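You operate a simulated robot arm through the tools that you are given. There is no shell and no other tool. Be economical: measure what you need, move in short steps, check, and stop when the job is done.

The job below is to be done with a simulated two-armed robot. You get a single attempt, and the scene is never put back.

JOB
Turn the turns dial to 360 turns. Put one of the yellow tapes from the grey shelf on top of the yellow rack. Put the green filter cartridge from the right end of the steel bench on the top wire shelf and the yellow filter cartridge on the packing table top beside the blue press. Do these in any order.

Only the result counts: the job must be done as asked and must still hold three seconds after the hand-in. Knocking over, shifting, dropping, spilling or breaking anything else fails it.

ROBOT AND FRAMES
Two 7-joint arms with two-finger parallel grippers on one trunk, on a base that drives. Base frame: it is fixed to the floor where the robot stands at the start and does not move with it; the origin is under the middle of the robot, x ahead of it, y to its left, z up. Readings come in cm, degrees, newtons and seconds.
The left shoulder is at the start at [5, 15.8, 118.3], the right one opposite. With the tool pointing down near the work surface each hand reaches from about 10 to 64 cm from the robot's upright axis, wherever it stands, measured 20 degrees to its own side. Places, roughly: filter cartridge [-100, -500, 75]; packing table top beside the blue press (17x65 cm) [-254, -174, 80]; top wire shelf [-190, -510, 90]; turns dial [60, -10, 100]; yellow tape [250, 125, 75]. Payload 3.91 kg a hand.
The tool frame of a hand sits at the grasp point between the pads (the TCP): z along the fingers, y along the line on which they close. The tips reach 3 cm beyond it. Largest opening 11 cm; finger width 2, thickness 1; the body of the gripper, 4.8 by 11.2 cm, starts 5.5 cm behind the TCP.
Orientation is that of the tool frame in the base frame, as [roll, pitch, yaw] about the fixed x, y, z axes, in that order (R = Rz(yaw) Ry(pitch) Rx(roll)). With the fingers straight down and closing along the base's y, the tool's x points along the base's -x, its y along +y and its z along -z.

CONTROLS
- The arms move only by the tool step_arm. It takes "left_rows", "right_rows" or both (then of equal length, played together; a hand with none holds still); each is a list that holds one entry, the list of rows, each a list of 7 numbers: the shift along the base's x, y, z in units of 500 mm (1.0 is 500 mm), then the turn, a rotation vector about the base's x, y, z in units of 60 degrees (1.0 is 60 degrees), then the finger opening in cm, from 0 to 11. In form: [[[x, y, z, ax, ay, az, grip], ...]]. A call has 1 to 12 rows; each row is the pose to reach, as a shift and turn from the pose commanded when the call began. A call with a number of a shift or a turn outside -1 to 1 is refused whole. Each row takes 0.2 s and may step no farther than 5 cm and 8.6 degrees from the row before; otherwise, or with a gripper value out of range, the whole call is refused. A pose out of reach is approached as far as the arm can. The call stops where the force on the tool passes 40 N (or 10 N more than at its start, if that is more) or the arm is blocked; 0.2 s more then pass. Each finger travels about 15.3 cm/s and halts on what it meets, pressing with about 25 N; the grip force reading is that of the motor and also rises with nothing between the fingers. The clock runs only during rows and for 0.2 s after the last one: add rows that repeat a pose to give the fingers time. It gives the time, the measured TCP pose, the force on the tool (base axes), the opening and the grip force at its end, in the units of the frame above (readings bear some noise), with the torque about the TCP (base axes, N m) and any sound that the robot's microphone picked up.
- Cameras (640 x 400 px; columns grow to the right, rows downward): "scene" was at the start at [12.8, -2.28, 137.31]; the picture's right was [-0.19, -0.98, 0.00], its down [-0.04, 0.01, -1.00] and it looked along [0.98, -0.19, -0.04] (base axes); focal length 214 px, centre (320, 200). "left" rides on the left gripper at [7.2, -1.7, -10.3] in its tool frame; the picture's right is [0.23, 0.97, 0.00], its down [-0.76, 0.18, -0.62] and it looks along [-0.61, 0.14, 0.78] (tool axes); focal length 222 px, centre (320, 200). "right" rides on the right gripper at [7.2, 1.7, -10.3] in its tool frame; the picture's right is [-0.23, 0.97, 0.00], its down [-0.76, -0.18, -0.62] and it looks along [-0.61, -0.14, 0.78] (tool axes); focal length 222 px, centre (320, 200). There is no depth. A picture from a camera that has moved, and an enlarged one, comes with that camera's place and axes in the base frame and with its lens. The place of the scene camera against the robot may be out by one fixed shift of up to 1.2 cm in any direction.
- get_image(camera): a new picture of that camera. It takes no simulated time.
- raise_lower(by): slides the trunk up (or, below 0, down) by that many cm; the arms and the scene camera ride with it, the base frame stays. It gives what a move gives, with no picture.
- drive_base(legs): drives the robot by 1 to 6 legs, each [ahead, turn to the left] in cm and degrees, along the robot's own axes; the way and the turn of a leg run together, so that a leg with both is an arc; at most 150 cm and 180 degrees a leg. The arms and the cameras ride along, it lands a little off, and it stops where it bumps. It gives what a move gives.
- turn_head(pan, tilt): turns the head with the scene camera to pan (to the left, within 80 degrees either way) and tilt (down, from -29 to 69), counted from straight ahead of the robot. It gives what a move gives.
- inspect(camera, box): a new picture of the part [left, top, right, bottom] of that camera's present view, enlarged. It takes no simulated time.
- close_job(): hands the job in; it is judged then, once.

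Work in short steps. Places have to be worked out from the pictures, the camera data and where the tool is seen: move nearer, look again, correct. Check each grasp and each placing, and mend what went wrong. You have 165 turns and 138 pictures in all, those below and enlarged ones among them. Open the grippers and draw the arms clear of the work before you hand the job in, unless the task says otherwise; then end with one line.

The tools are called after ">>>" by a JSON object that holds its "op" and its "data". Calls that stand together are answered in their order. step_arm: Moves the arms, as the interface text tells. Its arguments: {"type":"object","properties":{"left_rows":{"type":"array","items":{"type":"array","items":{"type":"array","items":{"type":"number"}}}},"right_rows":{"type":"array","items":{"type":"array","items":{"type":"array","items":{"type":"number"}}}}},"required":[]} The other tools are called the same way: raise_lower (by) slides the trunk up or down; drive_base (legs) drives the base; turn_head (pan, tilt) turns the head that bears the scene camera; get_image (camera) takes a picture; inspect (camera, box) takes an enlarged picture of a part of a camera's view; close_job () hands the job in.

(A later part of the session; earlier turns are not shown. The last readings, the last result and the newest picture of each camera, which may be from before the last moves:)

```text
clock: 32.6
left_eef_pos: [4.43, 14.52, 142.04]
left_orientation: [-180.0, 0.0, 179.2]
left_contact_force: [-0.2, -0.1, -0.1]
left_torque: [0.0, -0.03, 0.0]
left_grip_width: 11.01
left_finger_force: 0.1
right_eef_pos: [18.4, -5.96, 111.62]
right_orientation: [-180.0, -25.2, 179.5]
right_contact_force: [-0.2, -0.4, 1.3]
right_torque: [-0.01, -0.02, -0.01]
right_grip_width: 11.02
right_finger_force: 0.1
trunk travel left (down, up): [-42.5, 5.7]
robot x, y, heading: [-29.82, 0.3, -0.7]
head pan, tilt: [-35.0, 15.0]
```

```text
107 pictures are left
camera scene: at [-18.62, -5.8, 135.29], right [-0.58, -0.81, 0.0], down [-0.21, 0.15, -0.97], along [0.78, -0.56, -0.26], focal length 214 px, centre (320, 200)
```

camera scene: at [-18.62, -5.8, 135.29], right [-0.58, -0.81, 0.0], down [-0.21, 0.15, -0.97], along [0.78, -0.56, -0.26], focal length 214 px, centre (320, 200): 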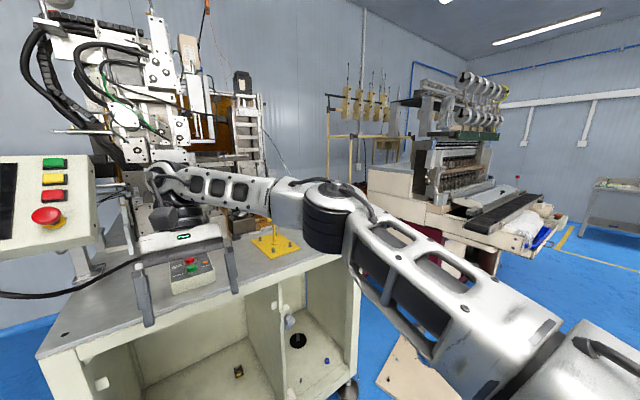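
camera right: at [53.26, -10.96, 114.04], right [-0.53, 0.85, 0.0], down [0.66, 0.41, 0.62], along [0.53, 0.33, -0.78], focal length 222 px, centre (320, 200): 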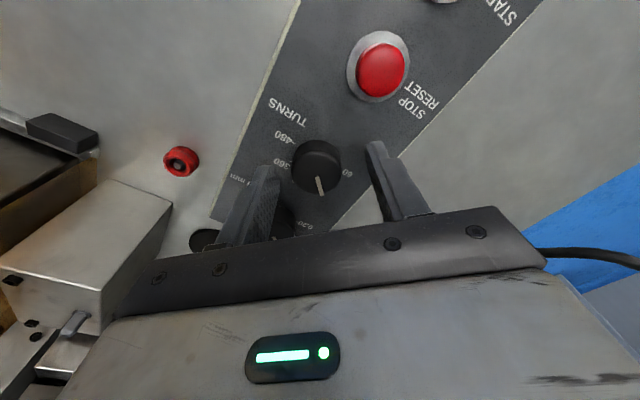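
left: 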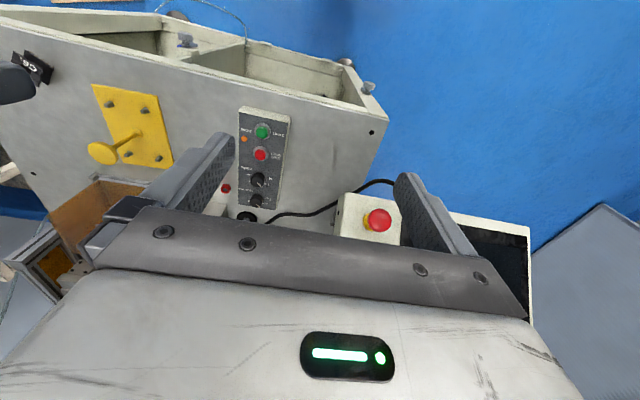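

The doorway beyond the display leads to the tape area (behind the wall at x≈222). First fold the right hand back.

>>> {"op": "step_arm", "data": {"right_rows": [[[-0.03, -0.01, 0.05, 0, -0.1, 0, 9], [-0.07, -0.03, 0.1, 0, -0.2, 0, 7], [-0.12, -0.06, 0.16, 0, -0.3, 0, 5], [-0.17, -0.09, 0.22, 0, -0.42, 0, 5], [-0.22, -0.12, 0.28, 0, -0.42, 0, 5], [-0.28, -0.16, 0.34, 0, -0.42, 0, 5], [-0.34, -0.2, 0.36, 0, -0.42, 0, 5], [-0.34, -0.2, 0.36, 0, -0.42, 0, 5]]], "left_rows": [[[0, 0, 0, 0, 0, 0, 9], [0, 0, 0, 0, 0, 0, 7], [0, 0, 0, 0, 0, 0, 5], [-0.04, 0, 0, 0, 0, 0, 5], [-0.08, 0, 0, 0, 0, 0, 5], [-0.1, 0, 0, 0, 0, 0, 5], [-0.1, 0, 0, 0, 0, 0, 5], [-0.1, 0, 0, 0, 0, 0, 5]]]}}

>>> {"op": "turn_head", "data": {"pan": 0, "tilt": 15}}

>>> {"op": "get_image", "data": {"camera": "scene"}}

```text
clock: 34.4
left_eef_pos: [1.28, 14.59, 140.92]
left_orientation: [-179.9, 0.0, 179.3]
left_contact_force: [0.1, -0.4, -0.6]
left_torque: [0.01, 0.0, -0.02]
left_grip_width: 5.04
left_finger_force: 0.1
left hand out of reach, approached as far as the arm can: row 4, 5, 6, 7, 8
right_eef_pos: [1.01, -15.95, 129.46]
right_orientation: [179.8, 0.0, 179.5]
right_contact_force: [-0.4, -0.2, -0.4]
right_torque: [0.0, 0.06, 0.04]
right_grip_width: 5.0
right_finger_force: 0.1
trunk travel left (down, up): [-42.5, 5.7]
robot x, y, heading: [-30.36, 0.28, -0.5]
head pan, tilt: [-35.0, 15.0]
```

```text
clock: 35.4
left_eef_pos: [1.32, 14.66, 140.95]
left_orientation: [-179.9, 0.0, 179.3]
left_contact_force: [-0.5, 0.4, -0.1]
left_torque: [-0.02, 0.0, -0.01]
left_grip_width: 5.04
left_finger_force: 0.1
right_eef_pos: [1.03, -15.95, 129.37]
right_orientation: [179.7, 0.0, 179.5]
right_contact_force: [-1.1, 0.5, -0.3]
right_torque: [0.0, 0.02, 0.0]
right_grip_width: 5.03
right_finger_force: 0.0
trunk travel left (down, up): [-42.5, 5.7]
robot x, y, heading: [-29.81, 0.5, -0.4]
head pan, tilt: [0.0, 15.0]
```

```text
106 pictures are left
camera scene: at [-16.87, -0.48, 135.29], right [-0.01, -1.0, 0.0], down [-0.26, 0.0, -0.97], along [0.97, -0.01, -0.26], focal length 214 px, centre (320, 200)
```

scene: 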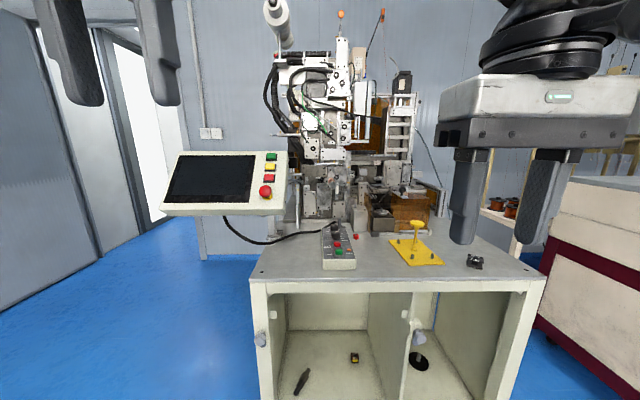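

I drive left around the display to about (20, 109) and then face the doorway.

>>> {"op": "drive_base", "data": {"legs": [[0, 65], [120, 0], [0, -40]]}}

>>> {"op": "get_image", "data": {"camera": "scene"}}

```text
clock: 46.1
left_eef_pos: [44.18, 132.74, 140.86]
left_orientation: [-180.0, -0.1, -155.3]
left_contact_force: [0.5, -0.1, -0.4]
left_torque: [-0.02, 0.03, -0.01]
left_grip_width: 5.01
left_finger_force: 0.1
right_eef_pos: [57.03, 105.07, 129.28]
right_orientation: [179.8, -0.1, -155.1]
right_contact_force: [-0.5, 0.2, 0.5]
right_torque: [0.03, 0.0, 0.02]
right_grip_width: 5.03
right_finger_force: 0.2
trunk travel left (down, up): [-42.5, 5.7]
robot x, y, heading: [21.95, 106.56, 24.6]
head pan, tilt: [0.0, 15.0]
```

```text
105 pictures are left
camera scene: at [34.03, 111.31, 135.29], right [0.42, -0.91, 0.0], down [-0.24, -0.11, -0.97], along [0.88, 0.4, -0.26], focal length 214 px, centre (320, 200)
```

scene: 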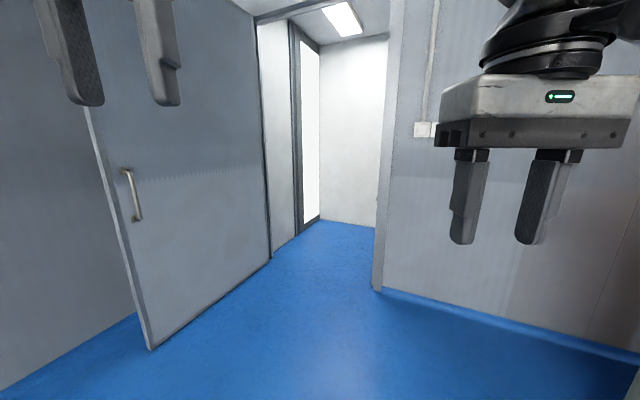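

The doorway spans y≈133–260 at x≈218; straight ahead leads through its middle. Drive 150 and look to the right.

>>> {"op": "drive_base", "data": {"legs": [[150, 0], [65, 0]]}}

>>> {"op": "turn_head", "data": {"pan": -70, "tilt": 20}}

>>> {"op": "get_image", "data": {"camera": "scene"}}

```text
clock: 56.6
left_eef_pos: [237.09, 223.85, 140.88]
left_orientation: [-179.9, 0.0, -154.6]
left_contact_force: [-0.3, 0.2, -0.4]
left_torque: [0.01, 0.01, 0.03]
left_grip_width: 5.01
left_finger_force: 0.1
right_eef_pos: [250.32, 196.17, 129.33]
right_orientation: [179.7, 0.0, -154.4]
right_contact_force: [0.1, -0.1, -0.2]
right_torque: [0.0, 0.03, 0.03]
right_grip_width: 5.02
right_finger_force: 0.1
trunk travel left (down, up): [-42.5, 5.7]
robot x, y, heading: [215.31, 197.01, 25.2]
head pan, tilt: [0.0, 15.0]
```

```text
clock: 58.1
left_eef_pos: [237.13, 223.72, 141.07]
left_orientation: [-179.9, 0.0, -154.7]
left_contact_force: [0.9, -0.3, -0.3]
left_torque: [0.0, -0.01, 0.0]
left_grip_width: 5.01
left_finger_force: 0.0
right_eef_pos: [250.2, 196.11, 129.3]
right_orientation: [179.7, 0.1, -154.4]
right_contact_force: [0.0, -0.4, -0.2]
right_torque: [-0.01, -0.01, 0.03]
right_grip_width: 4.98
right_finger_force: 0.2
trunk travel left (down, up): [-42.5, 5.7]
robot x, y, heading: [215.18, 197.28, 25.2]
head pan, tilt: [-70.0, 20.0]
```

```text
104 pictures are left
camera scene: at [225.32, 191.67, 134.47], right [-0.7, -0.71, 0.0], down [-0.24, 0.24, -0.94], along [0.67, -0.66, -0.34], focal length 214 px, centre (320, 200)
```

scene: 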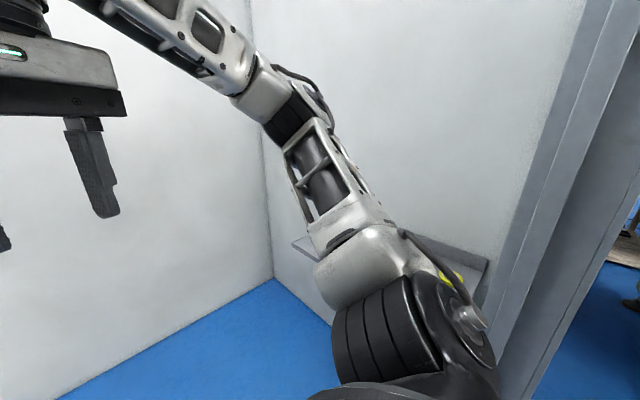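

A shelf with yellow tapes is behind the arm, on the wall at y≈113. I move on to x≈250 and turn to face it.

>>> {"op": "drive_base", "data": {"legs": [[35, 0], [0, -115]]}}

>>> {"op": "turn_head", "data": {"pan": 0, "tilt": 30}}

>>> {"op": "get_image", "data": {"camera": "scene"}}

```text
clock: 65.1
left_eef_pos: [261.61, 180.86, 140.95]
left_orientation: [-179.9, 0.0, 90.1]
left_contact_force: [0.1, -0.5, 0.0]
left_torque: [0.0, -0.03, 0.0]
left_grip_width: 4.99
left_finger_force: 0.0
right_eef_pos: [230.99, 180.61, 129.3]
right_orientation: [179.6, 0.0, 90.4]
right_contact_force: [-0.5, 0.1, 0.1]
right_torque: [0.01, 0.0, -0.03]
right_grip_width: 5.02
right_finger_force: 0.0
trunk travel left (down, up): [-42.5, 5.7]
robot x, y, heading: [246.58, 211.89, -89.8]
head pan, tilt: [-70.0, 20.0]
```

```text
clock: 66.5
left_eef_pos: [261.56, 180.63, 140.87]
left_orientation: [-179.8, -0.1, 90.1]
left_contact_force: [0.2, -0.7, 0.7]
left_torque: [0.05, -0.07, -0.01]
left_grip_width: 5.01
left_finger_force: 0.0
right_eef_pos: [230.99, 180.53, 129.18]
right_orientation: [179.7, 0.1, 90.5]
right_contact_force: [1.0, 0.2, -1.3]
right_torque: [0.0, 0.01, 0.01]
right_grip_width: 5.0
right_finger_force: 0.1
trunk travel left (down, up): [-42.5, 5.7]
robot x, y, heading: [246.47, 211.87, -89.9]
head pan, tilt: [0.0, 30.0]
```

```text
103 pictures are left
camera scene: at [246.59, 198.29, 132.87], right [-1.0, 0.0, 0.0], down [0.0, 0.5, -0.87], along [0.0, -0.87, -0.5], focal length 214 px, centre (320, 200)
```

scene: 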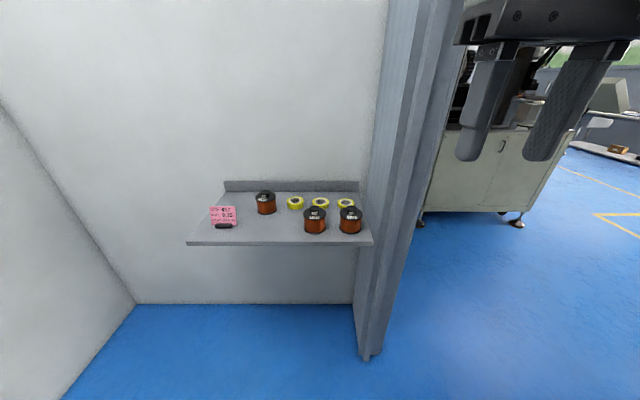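

The grey shelf holds three yellow tapes behind copper spools. Enlarge.

>>> {"op": "inspect", "data": {"camera": "scene", "box": [180, 170, 380, 260]}}

```text
3.20 times, centred on (280, 215) of scene
camera zoom: at [246.59, 198.29, 132.87], right [-1.0, 0.0, 0.0], down [0.0, 0.5, -0.87], along [0.0, -0.87, -0.5], focal length 686 px, centre (448, 152)
```

zoom: 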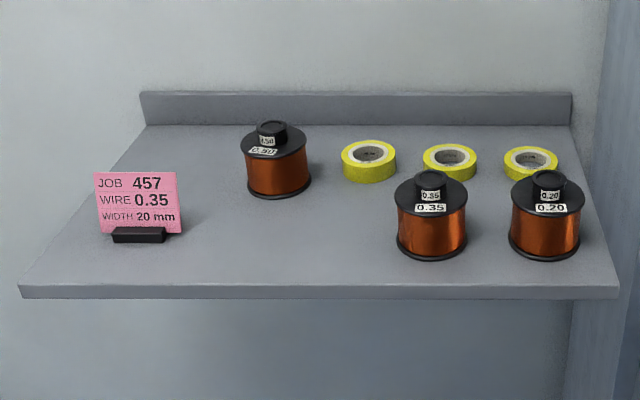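

The left-most tape is unobstructed. Drive 25 closer and look again to triangulate.

>>> {"op": "drive_base", "data": {"legs": [[25, 0]]}}

>>> {"op": "turn_head", "data": {"pan": 0, "tilt": 40}}

>>> {"op": "get_image", "data": {"camera": "scene"}}

```text
clock: 68.4
left_eef_pos: [261.45, 155.29, 140.9]
left_orientation: [-179.9, -0.1, 90.0]
left_contact_force: [0.7, -0.2, 0.0]
left_torque: [0.04, -0.01, 0.02]
left_grip_width: 5.02
left_finger_force: 0.1
right_eef_pos: [230.84, 155.24, 129.3]
right_orientation: [179.8, 0.0, 90.2]
right_contact_force: [0.4, 0.6, -0.4]
right_torque: [0.02, 0.01, 0.0]
right_grip_width: 4.99
right_finger_force: 0.0
trunk travel left (down, up): [-42.5, 5.7]
robot x, y, heading: [246.89, 186.61, -89.8]
head pan, tilt: [0.0, 30.0]
```

```text
clock: 69.1
left_eef_pos: [261.38, 155.35, 140.9]
left_orientation: [-180.0, 0.0, 89.9]
left_contact_force: [0.8, 0.7, 0.4]
left_torque: [0.0, -0.03, 0.02]
left_grip_width: 5.03
left_finger_force: 0.1
right_eef_pos: [230.84, 155.39, 129.34]
right_orientation: [179.7, 0.0, 90.3]
right_contact_force: [0.5, -0.4, -0.8]
right_torque: [0.02, 0.0, -0.01]
right_grip_width: 4.99
right_finger_force: 0.1
trunk travel left (down, up): [-42.5, 5.7]
robot x, y, heading: [246.45, 186.44, -90.2]
head pan, tilt: [0.0, 40.0]
```

```text
101 pictures are left
camera scene: at [246.55, 173.5, 131.34], right [-1.0, 0.0, 0.0], down [0.0, 0.64, -0.77], along [0.0, -0.77, -0.64], focal length 214 px, centre (320, 200)
```

scene: 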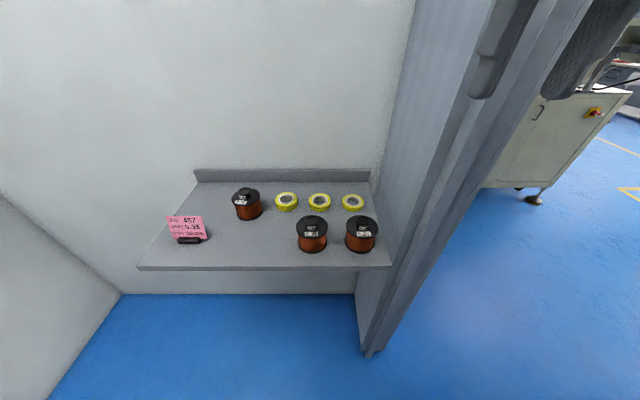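

Tape centre triangulates to about (257.2, 119.5, 86), diameter ≈7.3, shelf top ≈84.5. Drive 12 closer, then use the left hand with its camera.

>>> {"op": "drive_base", "data": {"legs": [[12, 0]]}}

>>> {"op": "step_arm", "data": {"left_rows": [[[0, -0.05, -0.06, 0, 0, 0, 8], [0, -0.1, -0.13, 0, 0, 0, 9.5], [0, -0.15, -0.2, 0, 0, 0, 9.5], [-0.03, -0.2, -0.26, 0, 0, 0, 9.5], [-0.06, -0.25, -0.32, 0, 0, 0, 9.5], [-0.06, -0.3, -0.38, 0, 0, 0, 9.5], [-0.06, -0.3, -0.46, 0, 0, 0, 9.5], [-0.06, -0.3, -0.54, 0, 0, 0, 9.5], [-0.06, -0.3, -0.62, 0, 0, 0, 9.5], [-0.06, -0.3, -0.66, 0, 0, 0, 9.5], [-0.06, -0.3, -0.66, 0, 0, 0, 9.5]]]}}

>>> {"op": "get_image", "data": {"camera": "left"}}

```text
clock: 70.5
left_eef_pos: [261.44, 143.28, 140.81]
left_orientation: [180.0, 0.0, 89.7]
left_contact_force: [0.1, -0.2, 0.4]
left_torque: [0.02, 0.01, -0.03]
left_grip_width: 5.02
left_finger_force: 0.0
right_eef_pos: [230.72, 143.65, 129.25]
right_orientation: [179.9, 0.2, 90.5]
right_contact_force: [0.2, 0.0, 0.3]
right_torque: [-0.01, -0.04, 0.01]
right_grip_width: 5.02
right_finger_force: 0.1
trunk travel left (down, up): [-42.5, 5.7]
robot x, y, heading: [246.55, 174.41, -90.2]
head pan, tilt: [0.0, 40.0]
stopped in leg 1: the robot was blocked; the commanded pose is now the measured one
```

```text
clock: 72.8
left_eef_pos: [258.35, 128.32, 108.07]
left_orientation: [-179.9, 0.0, 89.7]
left_contact_force: [-0.1, -0.6, 0.8]
left_torque: [-0.03, 0.0, 0.04]
left_grip_width: 9.5
left_finger_force: 0.1
right_eef_pos: [230.88, 143.53, 129.31]
right_orientation: [179.9, 0.2, 90.5]
right_contact_force: [0.3, -0.5, -0.3]
right_torque: [0.03, -0.01, 0.01]
right_grip_width: 4.99
right_finger_force: 0.2
trunk travel left (down, up): [-42.5, 5.7]
robot x, y, heading: [246.59, 174.52, -90.2]
head pan, tilt: [0.0, 40.0]
```

```text
100 pictures are left
camera left: at [256.75, 135.63, 118.32], right [0.97, 0.22, 0.0], down [0.18, -0.76, 0.62], along [0.14, -0.61, -0.78], focal length 222 px, centre (320, 200)
```

left: 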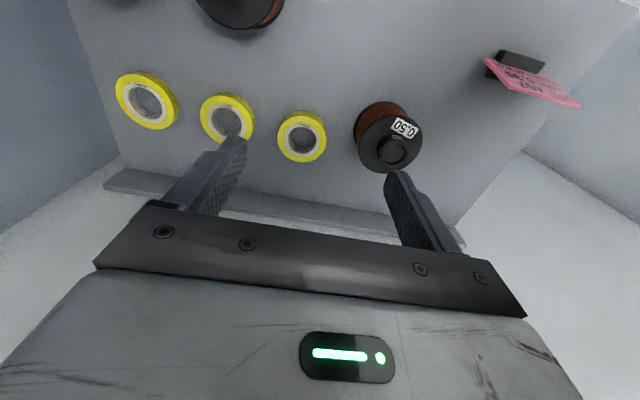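

From the wrist camera the tape is at about (257.1, 122). Lower over it to z 97 and re-check.

>>> {"op": "step_arm", "data": {"left_rows": [[[-0.015, -0.06, -0.04, 0, 0, 0, 9.5], [-0.025, -0.124, -0.1, 0, 0, 0, 9.5], [-0.025, -0.124, -0.16, 0, 0, 0, 9.5], [-0.025, -0.124, -0.22, 0, 0, 0, 9.5], [-0.025, -0.124, -0.22, 0, 0, 0, 9.5]]]}}

>>> {"op": "get_image", "data": {"camera": "left"}}

>>> {"op": "inspect", "data": {"camera": "scene", "box": [200, 120, 400, 280]}}

```text
clock: 74.0
left_eef_pos: [257.08, 122.03, 96.72]
left_orientation: [-179.9, -0.1, 89.9]
left_contact_force: [0.6, -0.6, -0.6]
left_torque: [-0.01, 0.0, 0.0]
left_grip_width: 9.48
left_finger_force: 0.0
right_eef_pos: [230.7, 143.56, 129.41]
right_orientation: [179.9, 0.2, 90.6]
right_contact_force: [-1.5, 0.0, 1.0]
right_torque: [-0.04, 0.0, 0.01]
right_grip_width: 5.0
right_finger_force: 0.1
trunk travel left (down, up): [-42.5, 5.7]
robot x, y, heading: [246.62, 174.91, -90.3]
head pan, tilt: [0.0, 40.0]
```

```text
99 pictures are left
camera left: at [255.4, 129.26, 107.03], right [0.97, 0.22, 0.0], down [0.18, -0.76, 0.62], along [0.14, -0.61, -0.78], focal length 222 px, centre (320, 200)
```

left: 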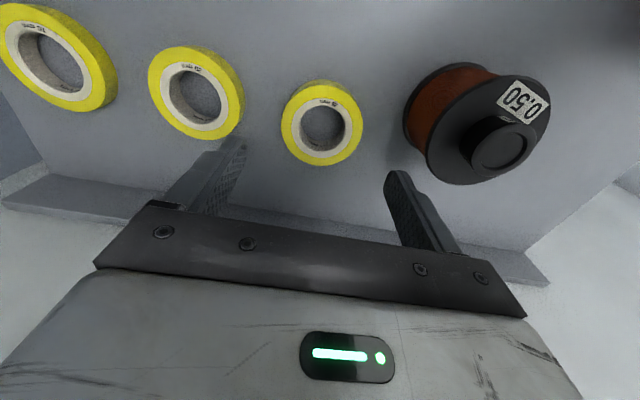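

```text
2.50 times, centred on (300, 200) of scene
camera zoom: at [246.5, 161.6, 131.33], right [-1.0, 0.0, 0.0], down [0.0, 0.64, -0.77], along [0.0, -0.77, -0.64], focal length 536 px, centre (370, 200)
```

zoom: 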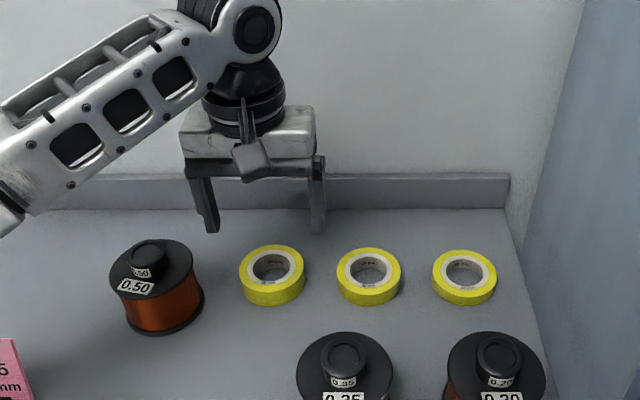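

Tape top centre ≈ (257.4, 122.2, 86.8). Descend so the tips stop just above the shelf.

>>> {"op": "step_arm", "data": {"left_rows": [[[0.006, 0.003, -0.06, 0, 0, 0, 9.5], [0.006, 0.003, -0.12, 0, 0, 0, 9.5], [0.006, 0.003, -0.155, 0, 0, 0, 9.5], [0.006, 0.003, -0.172, 0, 0, 0, 9.5], [0.006, 0.003, -0.172, 0, 0, 0, 9.5]]]}}

>>> {"op": "get_image", "data": {"camera": "left"}}

```text
clock: 75.3
left_eef_pos: [257.43, 122.34, 89.06]
left_orientation: [-180.0, 0.5, 89.9]
left_contact_force: [1.5, 12.9, 16.2]
left_torque: [0.56, -0.89, 0.59]
left_grip_width: 9.56
left_finger_force: 0.7
right_eef_pos: [230.71, 143.8, 129.41]
right_orientation: [179.8, 0.3, 90.4]
right_contact_force: [0.1, -1.0, -0.1]
right_torque: [0.0, 0.04, -0.01]
right_grip_width: 4.99
right_finger_force: 0.1
trunk travel left (down, up): [-42.5, 5.7]
robot x, y, heading: [246.5, 174.37, -90.2]
head pan, tilt: [0.0, 40.0]
stopped in row 5 (left hand): the force on the tool passed its limit at 41 N (the readings are from after the stop); the commanded pose is now the measured one
```

```text
97 pictures are left
camera left: at [255.73, 129.64, 99.27], right [0.97, 0.23, 0.0], down [0.18, -0.76, 0.63], along [0.14, -0.61, -0.78], focal length 222 px, centre (320, 200)
```

left: 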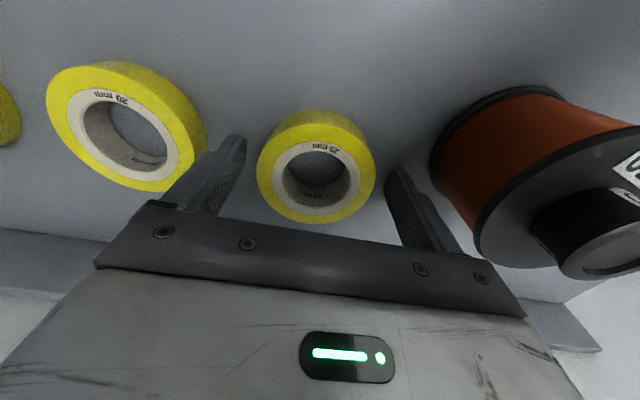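

Tips touch the shelf at z≈86; tape (25 mm) centre is really about (256.9, 123.6). Lift slightly, shift, and close.

>>> {"op": "step_arm", "data": {"left_rows": [[[0, 0, 0.01, 0, 0, 0, 9.5], [-0.008, 0.024, 0.01, 0, 0, 0, 9.5], [-0.008, 0.024, 0.01, 0, 0, 0, 9.5], [-0.008, 0.024, 0.01, 0, 0, 0, 8], [-0.008, 0.024, 0.01, 0, 0, 0, 7], [-0.008, 0.024, 0.01, 0, 0, 0, 6], [-0.008, 0.024, 0.01, 0, 0, 0, 6]]]}}

>>> {"op": "get_image", "data": {"camera": "left"}}

```text
clock: 76.9
left_eef_pos: [257.1, 123.26, 89.27]
left_orientation: [-179.9, 0.4, 89.8]
left_contact_force: [0.3, 0.0, 0.0]
left_torque: [0.04, 0.0, -0.01]
left_grip_width: 6.83
left_finger_force: 25.1
right_eef_pos: [230.86, 143.65, 129.4]
right_orientation: [179.9, 0.2, 90.5]
right_contact_force: [0.8, 0.1, -0.4]
right_torque: [0.0, -0.01, 0.0]
right_grip_width: 5.0
right_finger_force: 0.1
trunk travel left (down, up): [-42.5, 5.7]
robot x, y, heading: [246.82, 174.55, -90.0]
head pan, tilt: [0.0, 40.0]
```

```text
96 pictures are left
camera left: at [255.47, 130.59, 99.52], right [0.97, 0.23, 0.0], down [0.18, -0.76, 0.63], along [0.14, -0.61, -0.78], focal length 222 px, centre (320, 200)
```

left: 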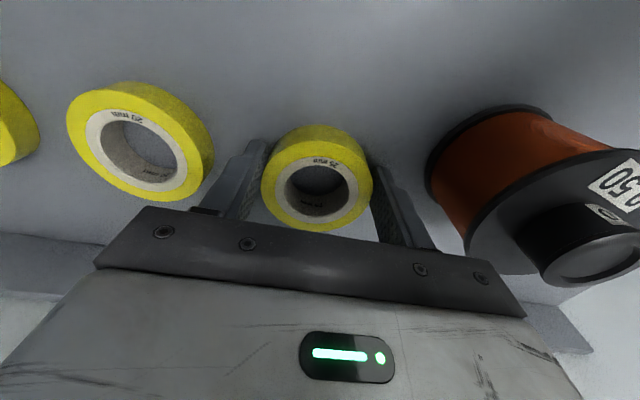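

Gripped at 6.83 cm. Lift the tape and draw it back.

>>> {"op": "step_arm", "data": {"left_rows": [[[0, 0, 0.05, 0, 0, 0, 5], [0, 0, 0.12, 0, 0, 0, 5], [0, 0, 0.2, 0, 0, 0, 5], [0, 0, 0.28, 0, 0, 0, 5], [0, 0.04, 0.36, 0, 0, 0, 5], [0, 0.1, 0.43, 0, 0, 0, 5], [0, 0.16, 0.5, 0, 0, 0, 5], [0, 0.22, 0.57, 0, 0, 0, 5], [0, 0.28, 0.63, 0, 0, 0, 5], [0, 0.34, 0.68, 0, 0, 0, 5], [0, 0.38, 0.72, 0, 0, 0, 5], [0, 0.38, 0.72, 0, 0, 0, 5]]]}}

>>> {"op": "get_image", "data": {"camera": "left"}}

>>> {"op": "get_image", "data": {"camera": "scene"}}

```text
clock: 79.5
left_eef_pos: [256.86, 142.58, 125.06]
left_orientation: [-179.9, 0.4, 89.8]
left_contact_force: [0.3, 0.2, -0.9]
left_torque: [0.01, -0.02, 0.02]
left_grip_width: 6.82
left_finger_force: 24.9
right_eef_pos: [230.76, 143.72, 129.41]
right_orientation: [179.9, 0.2, 90.4]
right_contact_force: [-0.3, 0.2, 0.4]
right_torque: [0.0, 0.02, -0.02]
right_grip_width: 5.0
right_finger_force: 0.1
trunk travel left (down, up): [-42.5, 5.7]
robot x, y, heading: [246.76, 175.02, -90.3]
head pan, tilt: [0.0, 40.0]
```

```text
95 pictures are left
camera left: at [255.1, 149.76, 135.33], right [0.97, 0.23, 0.0], down [0.18, -0.76, 0.63], along [0.14, -0.61, -0.78], focal length 222 px, centre (320, 200)
```

left: 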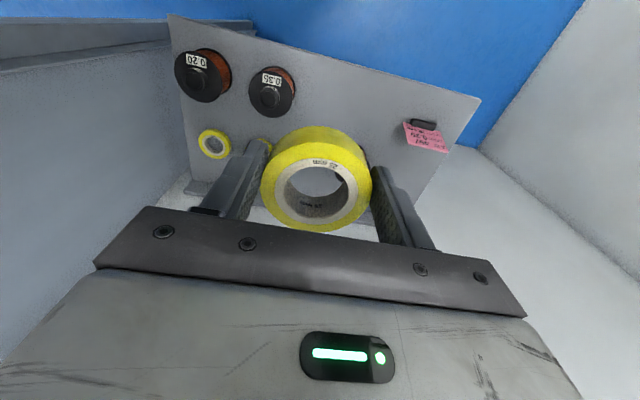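

```text
94 pictures are left
camera scene: at [246.51, 161.57, 131.33], right [-1.0, 0.0, 0.0], down [0.0, 0.64, -0.77], along [0.0, -0.77, -0.64], focal length 214 px, centre (320, 200)
```

scene: 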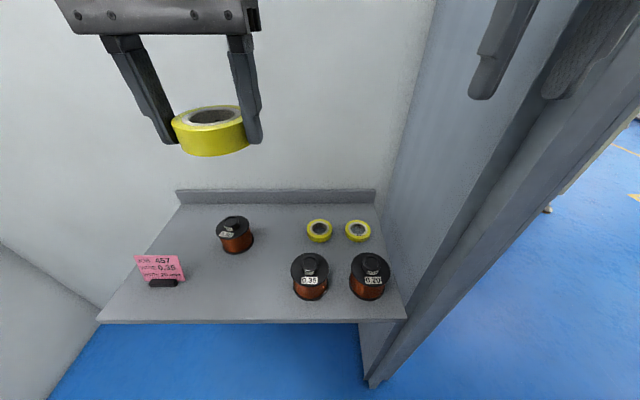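

Tape held. Back away from the shelf, turn right to heading −155° and drive out through the doorway to open floor.

>>> {"op": "drive_base", "data": {"legs": [[-37, 0], [0, -65], [120, 0], [100, 0]]}}

>>> {"op": "turn_head", "data": {"pan": 0, "tilt": 10}}

>>> {"op": "get_image", "data": {"camera": "scene"}}

```text
clock: 94.9
left_eef_pos: [27.97, 101.8, 124.98]
left_orientation: [-179.9, 0.4, 25.0]
left_contact_force: [-0.5, 0.5, -0.8]
left_torque: [0.0, -0.06, 0.01]
left_grip_width: 6.78
left_finger_force: 25.0
right_eef_pos: [17.96, 125.79, 129.26]
right_orientation: [179.8, 0.2, 25.5]
right_contact_force: [-0.2, -0.2, -0.7]
right_torque: [-0.01, 0.01, -0.01]
right_grip_width: 5.03
right_finger_force: 0.1
trunk travel left (down, up): [-42.5, 5.7]
robot x, y, heading: [52.93, 124.61, -155.3]
head pan, tilt: [0.0, 40.0]
```

```text
clock: 95.9
left_eef_pos: [28.02, 101.71, 125.08]
left_orientation: [-179.9, 0.4, 24.9]
left_contact_force: [-0.2, 0.1, -0.9]
left_torque: [-0.01, 0.02, -0.07]
left_grip_width: 6.79
left_finger_force: 24.8
right_eef_pos: [18.02, 125.87, 129.3]
right_orientation: [179.9, 0.1, 25.6]
right_contact_force: [-0.6, -0.2, 0.5]
right_torque: [-0.04, -0.01, -0.01]
right_grip_width: 5.0
right_finger_force: 0.0
trunk travel left (down, up): [-42.5, 5.7]
robot x, y, heading: [53.01, 124.68, -154.9]
head pan, tilt: [0.0, 10.0]
```

```text
93 pictures are left
camera scene: at [40.65, 118.44, 136.09], right [-0.42, 0.91, 0.0], down [0.16, 0.07, -0.98], along [-0.89, -0.42, -0.17], focal length 214 px, centre (320, 200)
```

scene: 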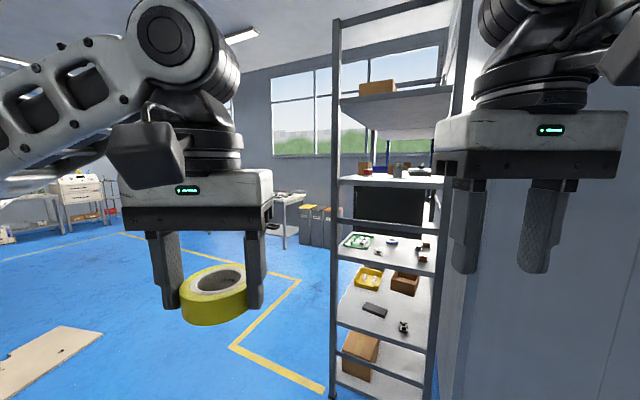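

I go back to the start area past the display and then look toward the yellow-framed rack right of the machine.

>>> {"op": "drive_base", "data": {"legs": [[34, 0], [0, 40], [135, 0], [0, 70]]}}

>>> {"op": "turn_head", "data": {"pan": 0, "tilt": 20}}

>>> {"op": "get_image", "data": {"camera": "scene"}}

```text
clock: 109.1
left_eef_pos: [-3.03, -24.62, 125.07]
left_orientation: [-179.8, 0.5, 135.1]
left_contact_force: [0.3, 0.0, 0.0]
left_torque: [-0.08, 0.01, -0.01]
left_grip_width: 6.72
left_finger_force: 25.1
right_eef_pos: [-22.22, -42.22, 129.44]
right_orientation: [179.9, 0.2, 135.5]
right_contact_force: [-0.7, -0.4, 1.3]
right_torque: [-0.01, 0.01, -0.01]
right_grip_width: 4.98
right_finger_force: 0.1
trunk travel left (down, up): [-42.5, 5.7]
robot x, y, heading: [-33.14, -8.76, -45.2]
head pan, tilt: [0.0, 10.0]
```

```text
clock: 109.9
left_eef_pos: [-3.09, -24.69, 124.97]
left_orientation: [-179.9, 0.4, 134.9]
left_contact_force: [0.4, -0.7, -0.6]
left_torque: [0.03, 0.04, -0.02]
left_grip_width: 6.73
left_finger_force: 25.2
right_eef_pos: [-22.24, -42.26, 129.28]
right_orientation: [179.9, 0.3, 135.7]
right_contact_force: [-0.5, 0.1, -0.4]
right_torque: [-0.06, 0.02, 0.0]
right_grip_width: 5.01
right_finger_force: 0.1
trunk travel left (down, up): [-42.5, 5.7]
robot x, y, heading: [-33.09, -9.02, -45.0]
head pan, tilt: [0.0, 20.0]
```

```text
92 pictures are left
camera scene: at [-23.75, -19.08, 134.48], right [-0.71, -0.71, 0.0], down [-0.24, 0.24, -0.94], along [0.66, -0.67, -0.34], focal length 214 px, centre (320, 200)
```

scene: 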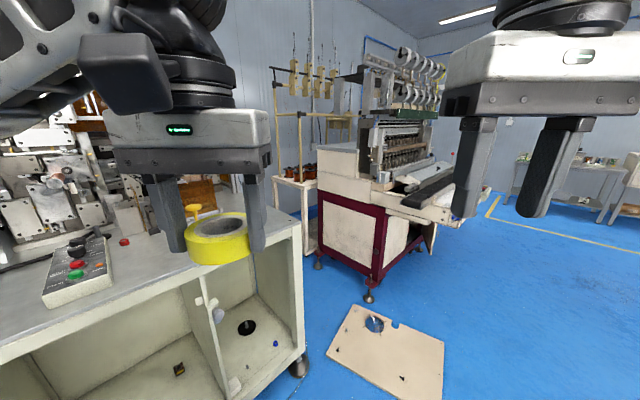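

Enlarge the yellow frame to judge whether its top could hold a tape.

>>> {"op": "inspect", "data": {"camera": "scene", "box": [260, 50, 370, 200]}}

>>> {"op": "turn_head", "data": {"pan": -70, "tilt": 12}}

>>> {"op": "get_image", "data": {"camera": "scene"}}

```text
2.67 times, centred on (315, 125) of scene
camera zoom: at [-23.75, -19.08, 134.48], right [-0.71, -0.71, 0.0], down [-0.24, 0.24, -0.94], along [0.66, -0.67, -0.34], focal length 572 px, centre (333, 400)
```

zoom: 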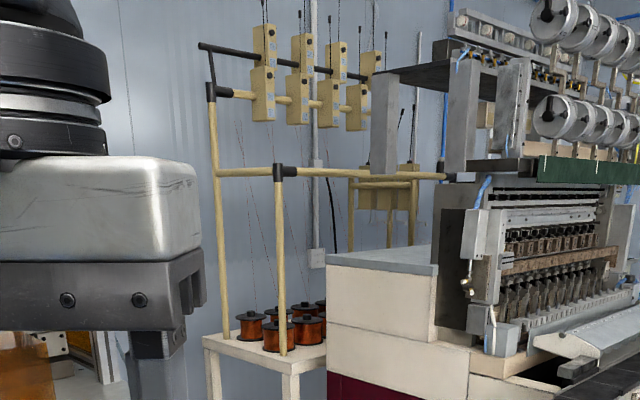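

```text
clock: 111.3
left_eef_pos: [-3.06, -24.73, 125.02]
left_orientation: [-179.9, 0.4, 135.0]
left_contact_force: [-0.8, 0.4, -0.4]
left_torque: [-0.01, -0.01, -0.03]
left_grip_width: 6.73
left_finger_force: 24.7
right_eef_pos: [-22.12, -42.17, 129.27]
right_orientation: [180.0, 0.2, 135.6]
right_contact_force: [-0.2, 0.6, 0.6]
right_torque: [0.03, 0.03, 0.01]
right_grip_width: 5.03
right_finger_force: 0.0
trunk travel left (down, up): [-42.5, 5.7]
robot x, y, heading: [-33.19, -9.34, -45.2]
head pan, tilt: [-70.0, 12.0]
```

```text
90 pictures are left
camera scene: at [-34.26, -20.94, 135.77], right [-0.91, 0.42, 0.0], down [0.09, 0.19, -0.98], along [-0.41, -0.89, -0.21], focal length 214 px, centre (320, 200)
```

scene: 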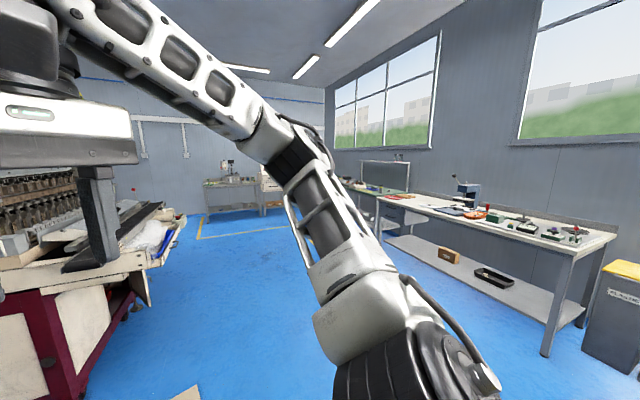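

I check the bench side and the other side of the room for any other yellow rack.

>>> {"op": "inspect", "data": {"camera": "scene", "box": [330, 140, 640, 330]}}

>>> {"op": "inspect", "data": {"camera": "scene", "box": [130, 120, 330, 230]}}

>>> {"op": "drive_base", "data": {"legs": [[0, -100]]}}

>>> {"op": "turn_head", "data": {"pan": -50, "tilt": 10}}

>>> {"op": "get_image", "data": {"camera": "scene"}}

```text
2.06 times, centred on (485, 235) of scene
camera zoom: at [-34.26, -20.94, 135.77], right [-0.91, 0.42, 0.0], down [0.09, 0.19, -0.98], along [-0.41, -0.89, -0.21], focal length 443 px, centre (-21, 128)
```

zoom: 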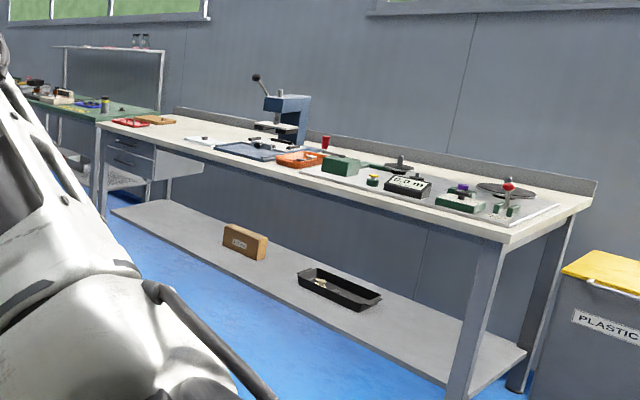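

```text
3.20 times, centred on (230, 175) of scene
camera zoom: at [-34.26, -20.94, 135.77], right [-0.91, 0.42, 0.0], down [0.09, 0.19, -0.98], along [-0.41, -0.89, -0.21], focal length 686 px, centre (608, 280)
```

zoom: 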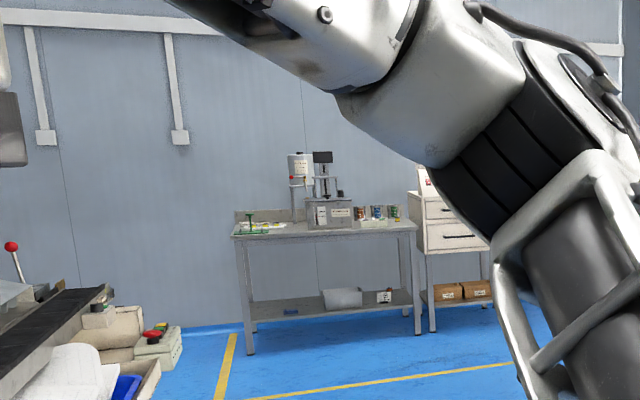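

```text
clock: 115.8
left_eef_pos: [-52.71, -36.44, 125.01]
left_orientation: [-179.9, 0.4, 36.6]
left_contact_force: [-0.5, -0.1, -0.8]
left_torque: [-0.01, -0.01, 0.0]
left_grip_width: 6.7
left_finger_force: 25.3
right_eef_pos: [-67.35, -14.88, 129.31]
right_orientation: [179.9, 0.2, 37.3]
right_contact_force: [-0.3, -0.1, -0.4]
right_torque: [-0.01, 0.01, -0.02]
right_grip_width: 5.0
right_finger_force: 0.1
trunk travel left (down, up): [-42.5, 5.7]
robot x, y, heading: [-33.01, -9.12, -143.3]
head pan, tilt: [-70.0, 12.0]
```

```text
clock: 116.7
left_eef_pos: [-52.79, -36.35, 124.97]
left_orientation: [-179.9, 0.4, 36.6]
left_contact_force: [0.1, -1.3, 0.1]
left_torque: [0.04, 0.02, -0.01]
left_grip_width: 6.7
left_finger_force: 24.5
right_eef_pos: [-67.38, -14.83, 129.44]
right_orientation: [179.9, 0.2, 37.4]
right_contact_force: [-0.5, 0.0, 1.1]
right_torque: [0.01, 0.03, 0.02]
right_grip_width: 5.03
right_finger_force: 0.0
trunk travel left (down, up): [-42.5, 5.7]
robot x, y, heading: [-33.2, -9.25, -143.4]
head pan, tilt: [-50.0, 10.0]
```

```text
87 pictures are left
camera scene: at [-45.41, -9.88, 136.1], right [0.23, 0.97, 0.0], down [0.17, -0.04, -0.98], along [-0.96, 0.23, -0.17], focal length 214 px, centre (320, 200)
```

scene: 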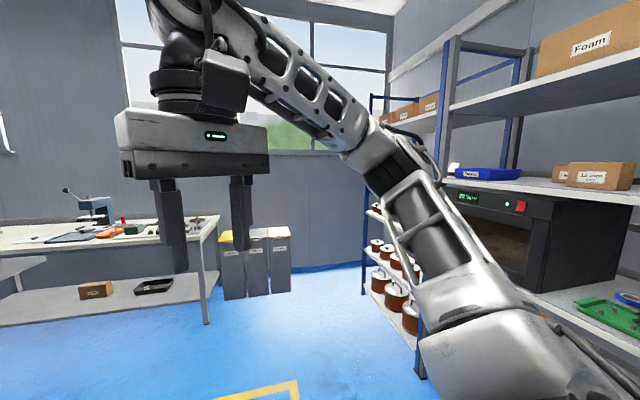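

No other yellow rack visible here. I drive down the aisle toward the steel bench and look around.

>>> {"op": "drive_base", "data": {"legs": [[0, 37], [150, 0]]}}

>>> {"op": "turn_head", "data": {"pan": 35, "tilt": 10}}

>>> {"op": "get_image", "data": {"camera": "scene"}}

>>> {"op": "turn_head", "data": {"pan": -15, "tilt": 10}}

>>> {"op": "get_image", "data": {"camera": "scene"}}

```text
clock: 125.9
left_eef_pos: [-76.04, -187.38, 125.03]
left_orientation: [-179.9, 0.4, 72.9]
left_contact_force: [-0.2, 0.5, -0.2]
left_torque: [0.03, 0.02, 0.0]
left_grip_width: 6.68
left_finger_force: 24.6
right_eef_pos: [-100.63, -178.74, 129.23]
right_orientation: [179.8, 0.2, 73.5]
right_contact_force: [0.3, 0.0, 0.6]
right_torque: [0.04, -0.06, -0.01]
right_grip_width: 5.02
right_finger_force: 0.0
trunk travel left (down, up): [-42.5, 5.7]
robot x, y, heading: [-76.47, -153.98, -107.3]
head pan, tilt: [-50.0, 10.0]
```

```text
clock: 127.5
left_eef_pos: [-76.02, -187.53, 125.07]
left_orientation: [-179.9, 0.4, 72.9]
left_contact_force: [1.0, -0.5, -0.7]
left_torque: [0.02, -0.01, 0.01]
left_grip_width: 6.66
left_finger_force: 24.6
right_eef_pos: [-100.51, -178.68, 129.32]
right_orientation: [180.0, 0.2, 73.5]
right_contact_force: [-0.2, -0.2, 0.3]
right_torque: [0.0, 0.0, 0.01]
right_grip_width: 5.0
right_finger_force: 0.2
trunk travel left (down, up): [-42.5, 5.7]
robot x, y, heading: [-76.33, -154.05, -107.2]
head pan, tilt: [35.0, 10.0]
```

```text
86 pictures are left
camera scene: at [-74.8, -166.95, 136.1], right [-0.95, -0.31, 0.0], down [-0.05, 0.17, -0.98], along [0.3, -0.94, -0.17], focal length 214 px, centre (320, 200)
```

scene: 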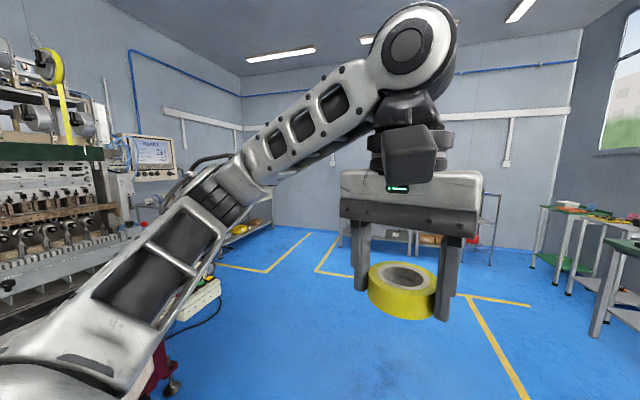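

```text
clock: 128.7
left_eef_pos: [-76.08, -187.49, 125.05]
left_orientation: [-179.9, 0.4, 72.9]
left_contact_force: [0.5, -0.3, -0.5]
left_torque: [0.01, -0.01, 0.01]
left_grip_width: 6.67
left_finger_force: 24.5
right_eef_pos: [-100.5, -178.78, 129.36]
right_orientation: [179.9, 0.2, 73.5]
right_contact_force: [0.0, -0.6, -0.4]
right_torque: [-0.01, -0.01, -0.01]
right_grip_width: 5.0
right_finger_force: 0.1
trunk travel left (down, up): [-42.5, 5.7]
robot x, y, heading: [-76.8, -153.84, -107.1]
head pan, tilt: [-15.0, 10.0]
```

```text
85 pictures are left
camera scene: at [-82.59, -165.98, 136.1], right [-0.85, 0.53, 0.0], down [0.09, 0.15, -0.98], along [-0.52, -0.83, -0.17], focal length 214 px, centre (320, 200)
```

scene: 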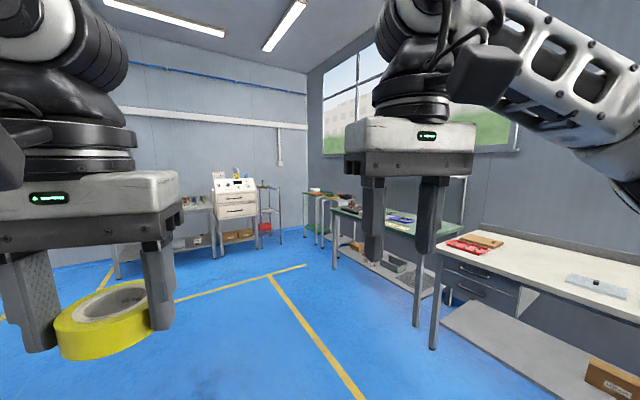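

Continue down the aisle and look left past the long machine.

>>> {"op": "drive_base", "data": {"legs": [[0, 17], [140, 0]]}}

>>> {"op": "turn_head", "data": {"pan": 65, "tilt": 12}}

>>> {"op": "get_image", "data": {"camera": "scene"}}

>>> {"op": "turn_head", "data": {"pan": 0, "tilt": 20}}

>>> {"op": "get_image", "data": {"camera": "scene"}}

```text
clock: 136.6
left_eef_pos: [-58.35, -325.12, 125.14]
left_orientation: [-179.8, 0.4, 94.6]
left_contact_force: [0.2, 0.3, -0.3]
left_torque: [0.01, -0.01, 0.01]
left_grip_width: 6.64
left_finger_force: 25.1
right_eef_pos: [-84.34, -326.03, 129.39]
right_orientation: [180.0, 0.1, 95.2]
right_contact_force: [0.5, -0.2, -0.7]
right_torque: [0.03, 0.0, 0.01]
right_grip_width: 5.01
right_finger_force: 0.1
trunk travel left (down, up): [-42.5, 5.7]
robot x, y, heading: [-70.78, -294.07, -85.4]
head pan, tilt: [-15.0, 10.0]
```

```text
clock: 138.1
left_eef_pos: [-58.2, -325.07, 125.1]
left_orientation: [-180.0, 0.3, 94.5]
left_contact_force: [0.1, -0.4, -0.7]
left_torque: [-0.01, -0.02, -0.01]
left_grip_width: 6.64
left_finger_force: 24.7
right_eef_pos: [-84.21, -326.15, 129.26]
right_orientation: [179.9, 0.2, 95.1]
right_contact_force: [-0.4, -0.2, -0.2]
right_torque: [-0.02, 0.06, -0.02]
right_grip_width: 5.01
right_finger_force: 0.1
trunk travel left (down, up): [-42.5, 5.7]
robot x, y, heading: [-71.18, -293.85, -85.6]
head pan, tilt: [65.0, 12.0]
```

```text
84 pictures are left
camera scene: at [-62.01, -301.71, 135.77], right [-0.35, -0.94, 0.0], down [-0.19, 0.07, -0.98], along [0.92, -0.34, -0.21], focal length 214 px, centre (320, 200)
```

scene: 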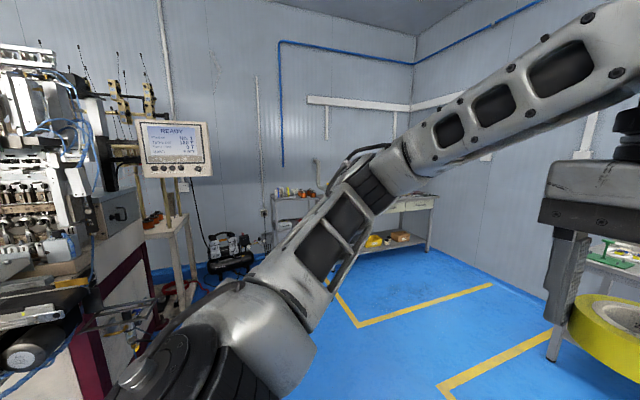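

```text
clock: 139.5
left_eef_pos: [-58.31, -325.21, 125.07]
left_orientation: [-179.8, 0.4, 94.5]
left_contact_force: [0.6, -0.4, -0.1]
left_torque: [0.0, 0.05, 0.0]
left_grip_width: 6.66
left_finger_force: 25.1
right_eef_pos: [-84.29, -326.04, 129.33]
right_orientation: [179.9, 0.2, 95.0]
right_contact_force: [0.1, -0.1, 0.4]
right_torque: [-0.02, 0.03, -0.01]
right_grip_width: 5.02
right_finger_force: 0.1
trunk travel left (down, up): [-42.5, 5.7]
robot x, y, heading: [-70.71, -293.93, -85.6]
head pan, tilt: [0.0, 20.0]
```

```text
83 pictures are left
camera scene: at [-70.0, -307.71, 134.47], right [-1.0, -0.08, 0.0], down [-0.03, 0.34, -0.94], along [0.07, -0.94, -0.34], focal length 214 px, centre (320, 200)
```

scene: 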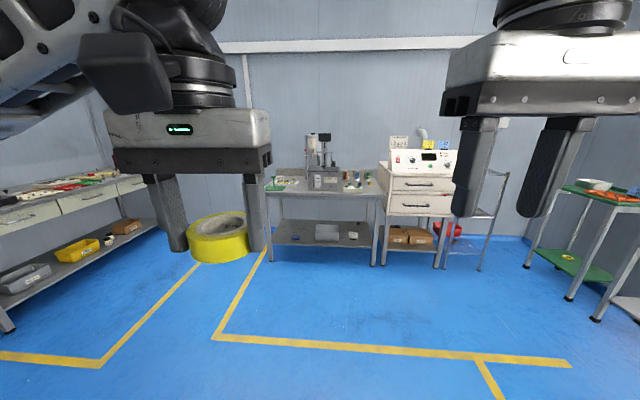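

Enlarge the steel bench, wire shelf and the left bench.

>>> {"op": "inspect", "data": {"camera": "scene", "box": [255, 120, 515, 280]}}

>>> {"op": "inspect", "data": {"camera": "scene", "box": [0, 160, 160, 300]}}

```text
2.46 times, centred on (385, 200) of scene
camera zoom: at [-70.0, -307.71, 134.47], right [-1.0, -0.08, 0.0], down [-0.03, 0.34, -0.94], along [0.07, -0.94, -0.34], focal length 528 px, centre (160, 200)
```

zoom: 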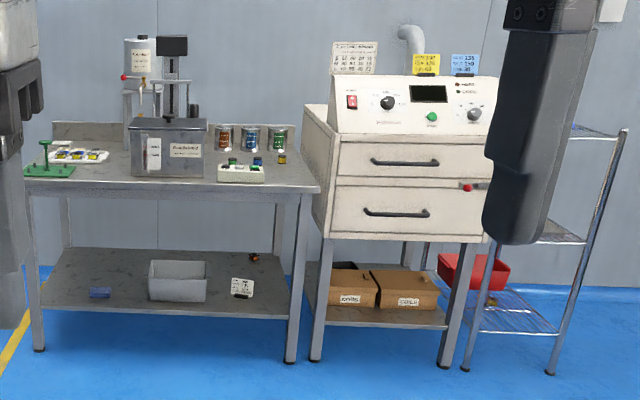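

```text
2.86 times, centred on (80, 230) of scene
camera zoom: at [-70.0, -307.71, 134.47], right [-1.0, -0.08, 0.0], down [-0.03, 0.34, -0.94], along [0.07, -0.94, -0.34], focal length 613 px, centre (1006, 114)
```

zoom: 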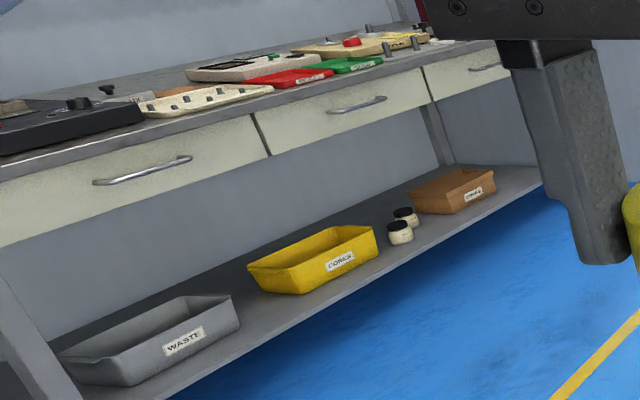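

No obvious yellow rack yet; look to the right side and zoom on the yellow item at the far end of the left bench.

>>> {"op": "inspect", "data": {"camera": "scene", "box": [60, 150, 150, 200]}}

>>> {"op": "turn_head", "data": {"pan": -75, "tilt": 15}}

>>> {"op": "get_image", "data": {"camera": "scene"}}

```text
7.11 times, centred on (105, 175) of scene
camera zoom: at [-70.0, -307.71, 134.47], right [-1.0, -0.08, 0.0], down [-0.03, 0.34, -0.94], along [0.07, -0.94, -0.34], focal length 1525 px, centre (1849, 378)
```

zoom: 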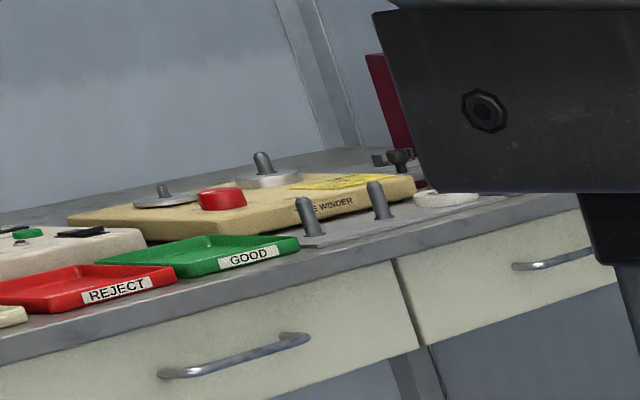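

```text
clock: 141.0
left_eef_pos: [-58.21, -325.23, 125.09]
left_orientation: [-179.8, 0.4, 94.5]
left_contact_force: [-0.9, 0.0, -1.3]
left_torque: [0.01, -0.01, -0.03]
left_grip_width: 6.64
left_finger_force: 25.2
right_eef_pos: [-84.23, -326.06, 129.36]
right_orientation: [179.8, 0.2, 95.1]
right_contact_force: [0.1, 0.9, -0.5]
right_torque: [0.0, -0.05, 0.02]
right_grip_width: 5.0
right_finger_force: 0.0
trunk travel left (down, up): [-42.5, 5.7]
robot x, y, heading: [-70.68, -293.9, -85.3]
head pan, tilt: [-75.0, 15.0]
```

```text
79 pictures are left
camera scene: at [-79.54, -301.54, 135.28], right [-0.33, 0.94, 0.0], down [0.24, 0.09, -0.97], along [-0.91, -0.32, -0.26], focal length 214 px, centre (320, 200)
```

scene: 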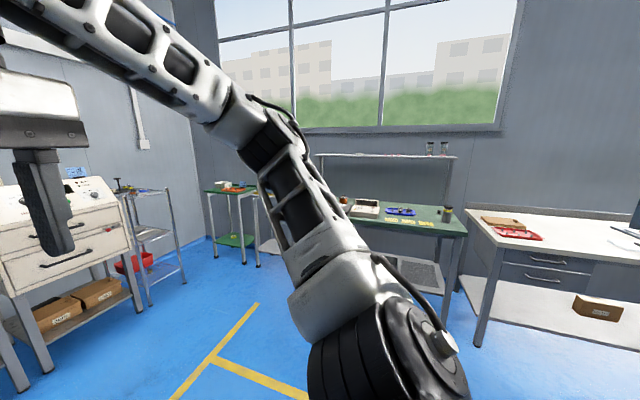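

Enlarge the region behind the long machine's display where another yellowish frame stands.

>>> {"op": "turn_head", "data": {"pan": 80, "tilt": 12}}

>>> {"op": "get_image", "data": {"camera": "scene"}}

```text
clock: 143.4
left_eef_pos: [-58.26, -325.15, 125.16]
left_orientation: [-179.9, 0.4, 94.5]
left_contact_force: [-0.5, 0.3, -0.6]
left_torque: [0.0, 0.03, -0.01]
left_grip_width: 6.62
left_finger_force: 24.8
right_eef_pos: [-84.27, -326.11, 129.31]
right_orientation: [179.9, 0.2, 95.1]
right_contact_force: [-0.3, 0.6, 0.7]
right_torque: [0.03, -0.02, -0.01]
right_grip_width: 4.99
right_finger_force: 0.0
trunk travel left (down, up): [-42.5, 5.7]
robot x, y, heading: [-70.89, -293.81, -85.5]
head pan, tilt: [80.0, 12.0]
```

```text
78 pictures are left
camera scene: at [-61.45, -299.34, 135.77], right [-0.1, -1.0, 0.0], down [-0.21, 0.02, -0.98], along [0.97, -0.1, -0.21], focal length 214 px, centre (320, 200)
```

scene: 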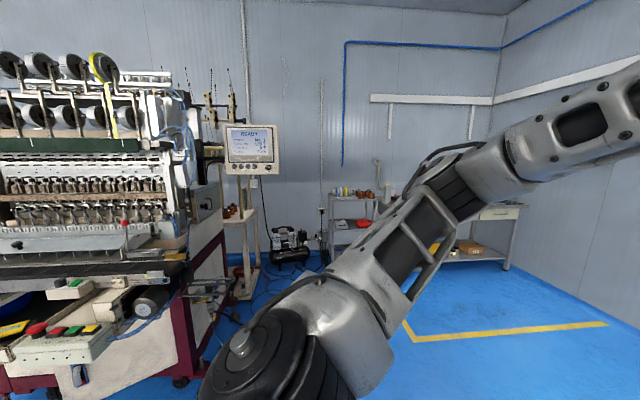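

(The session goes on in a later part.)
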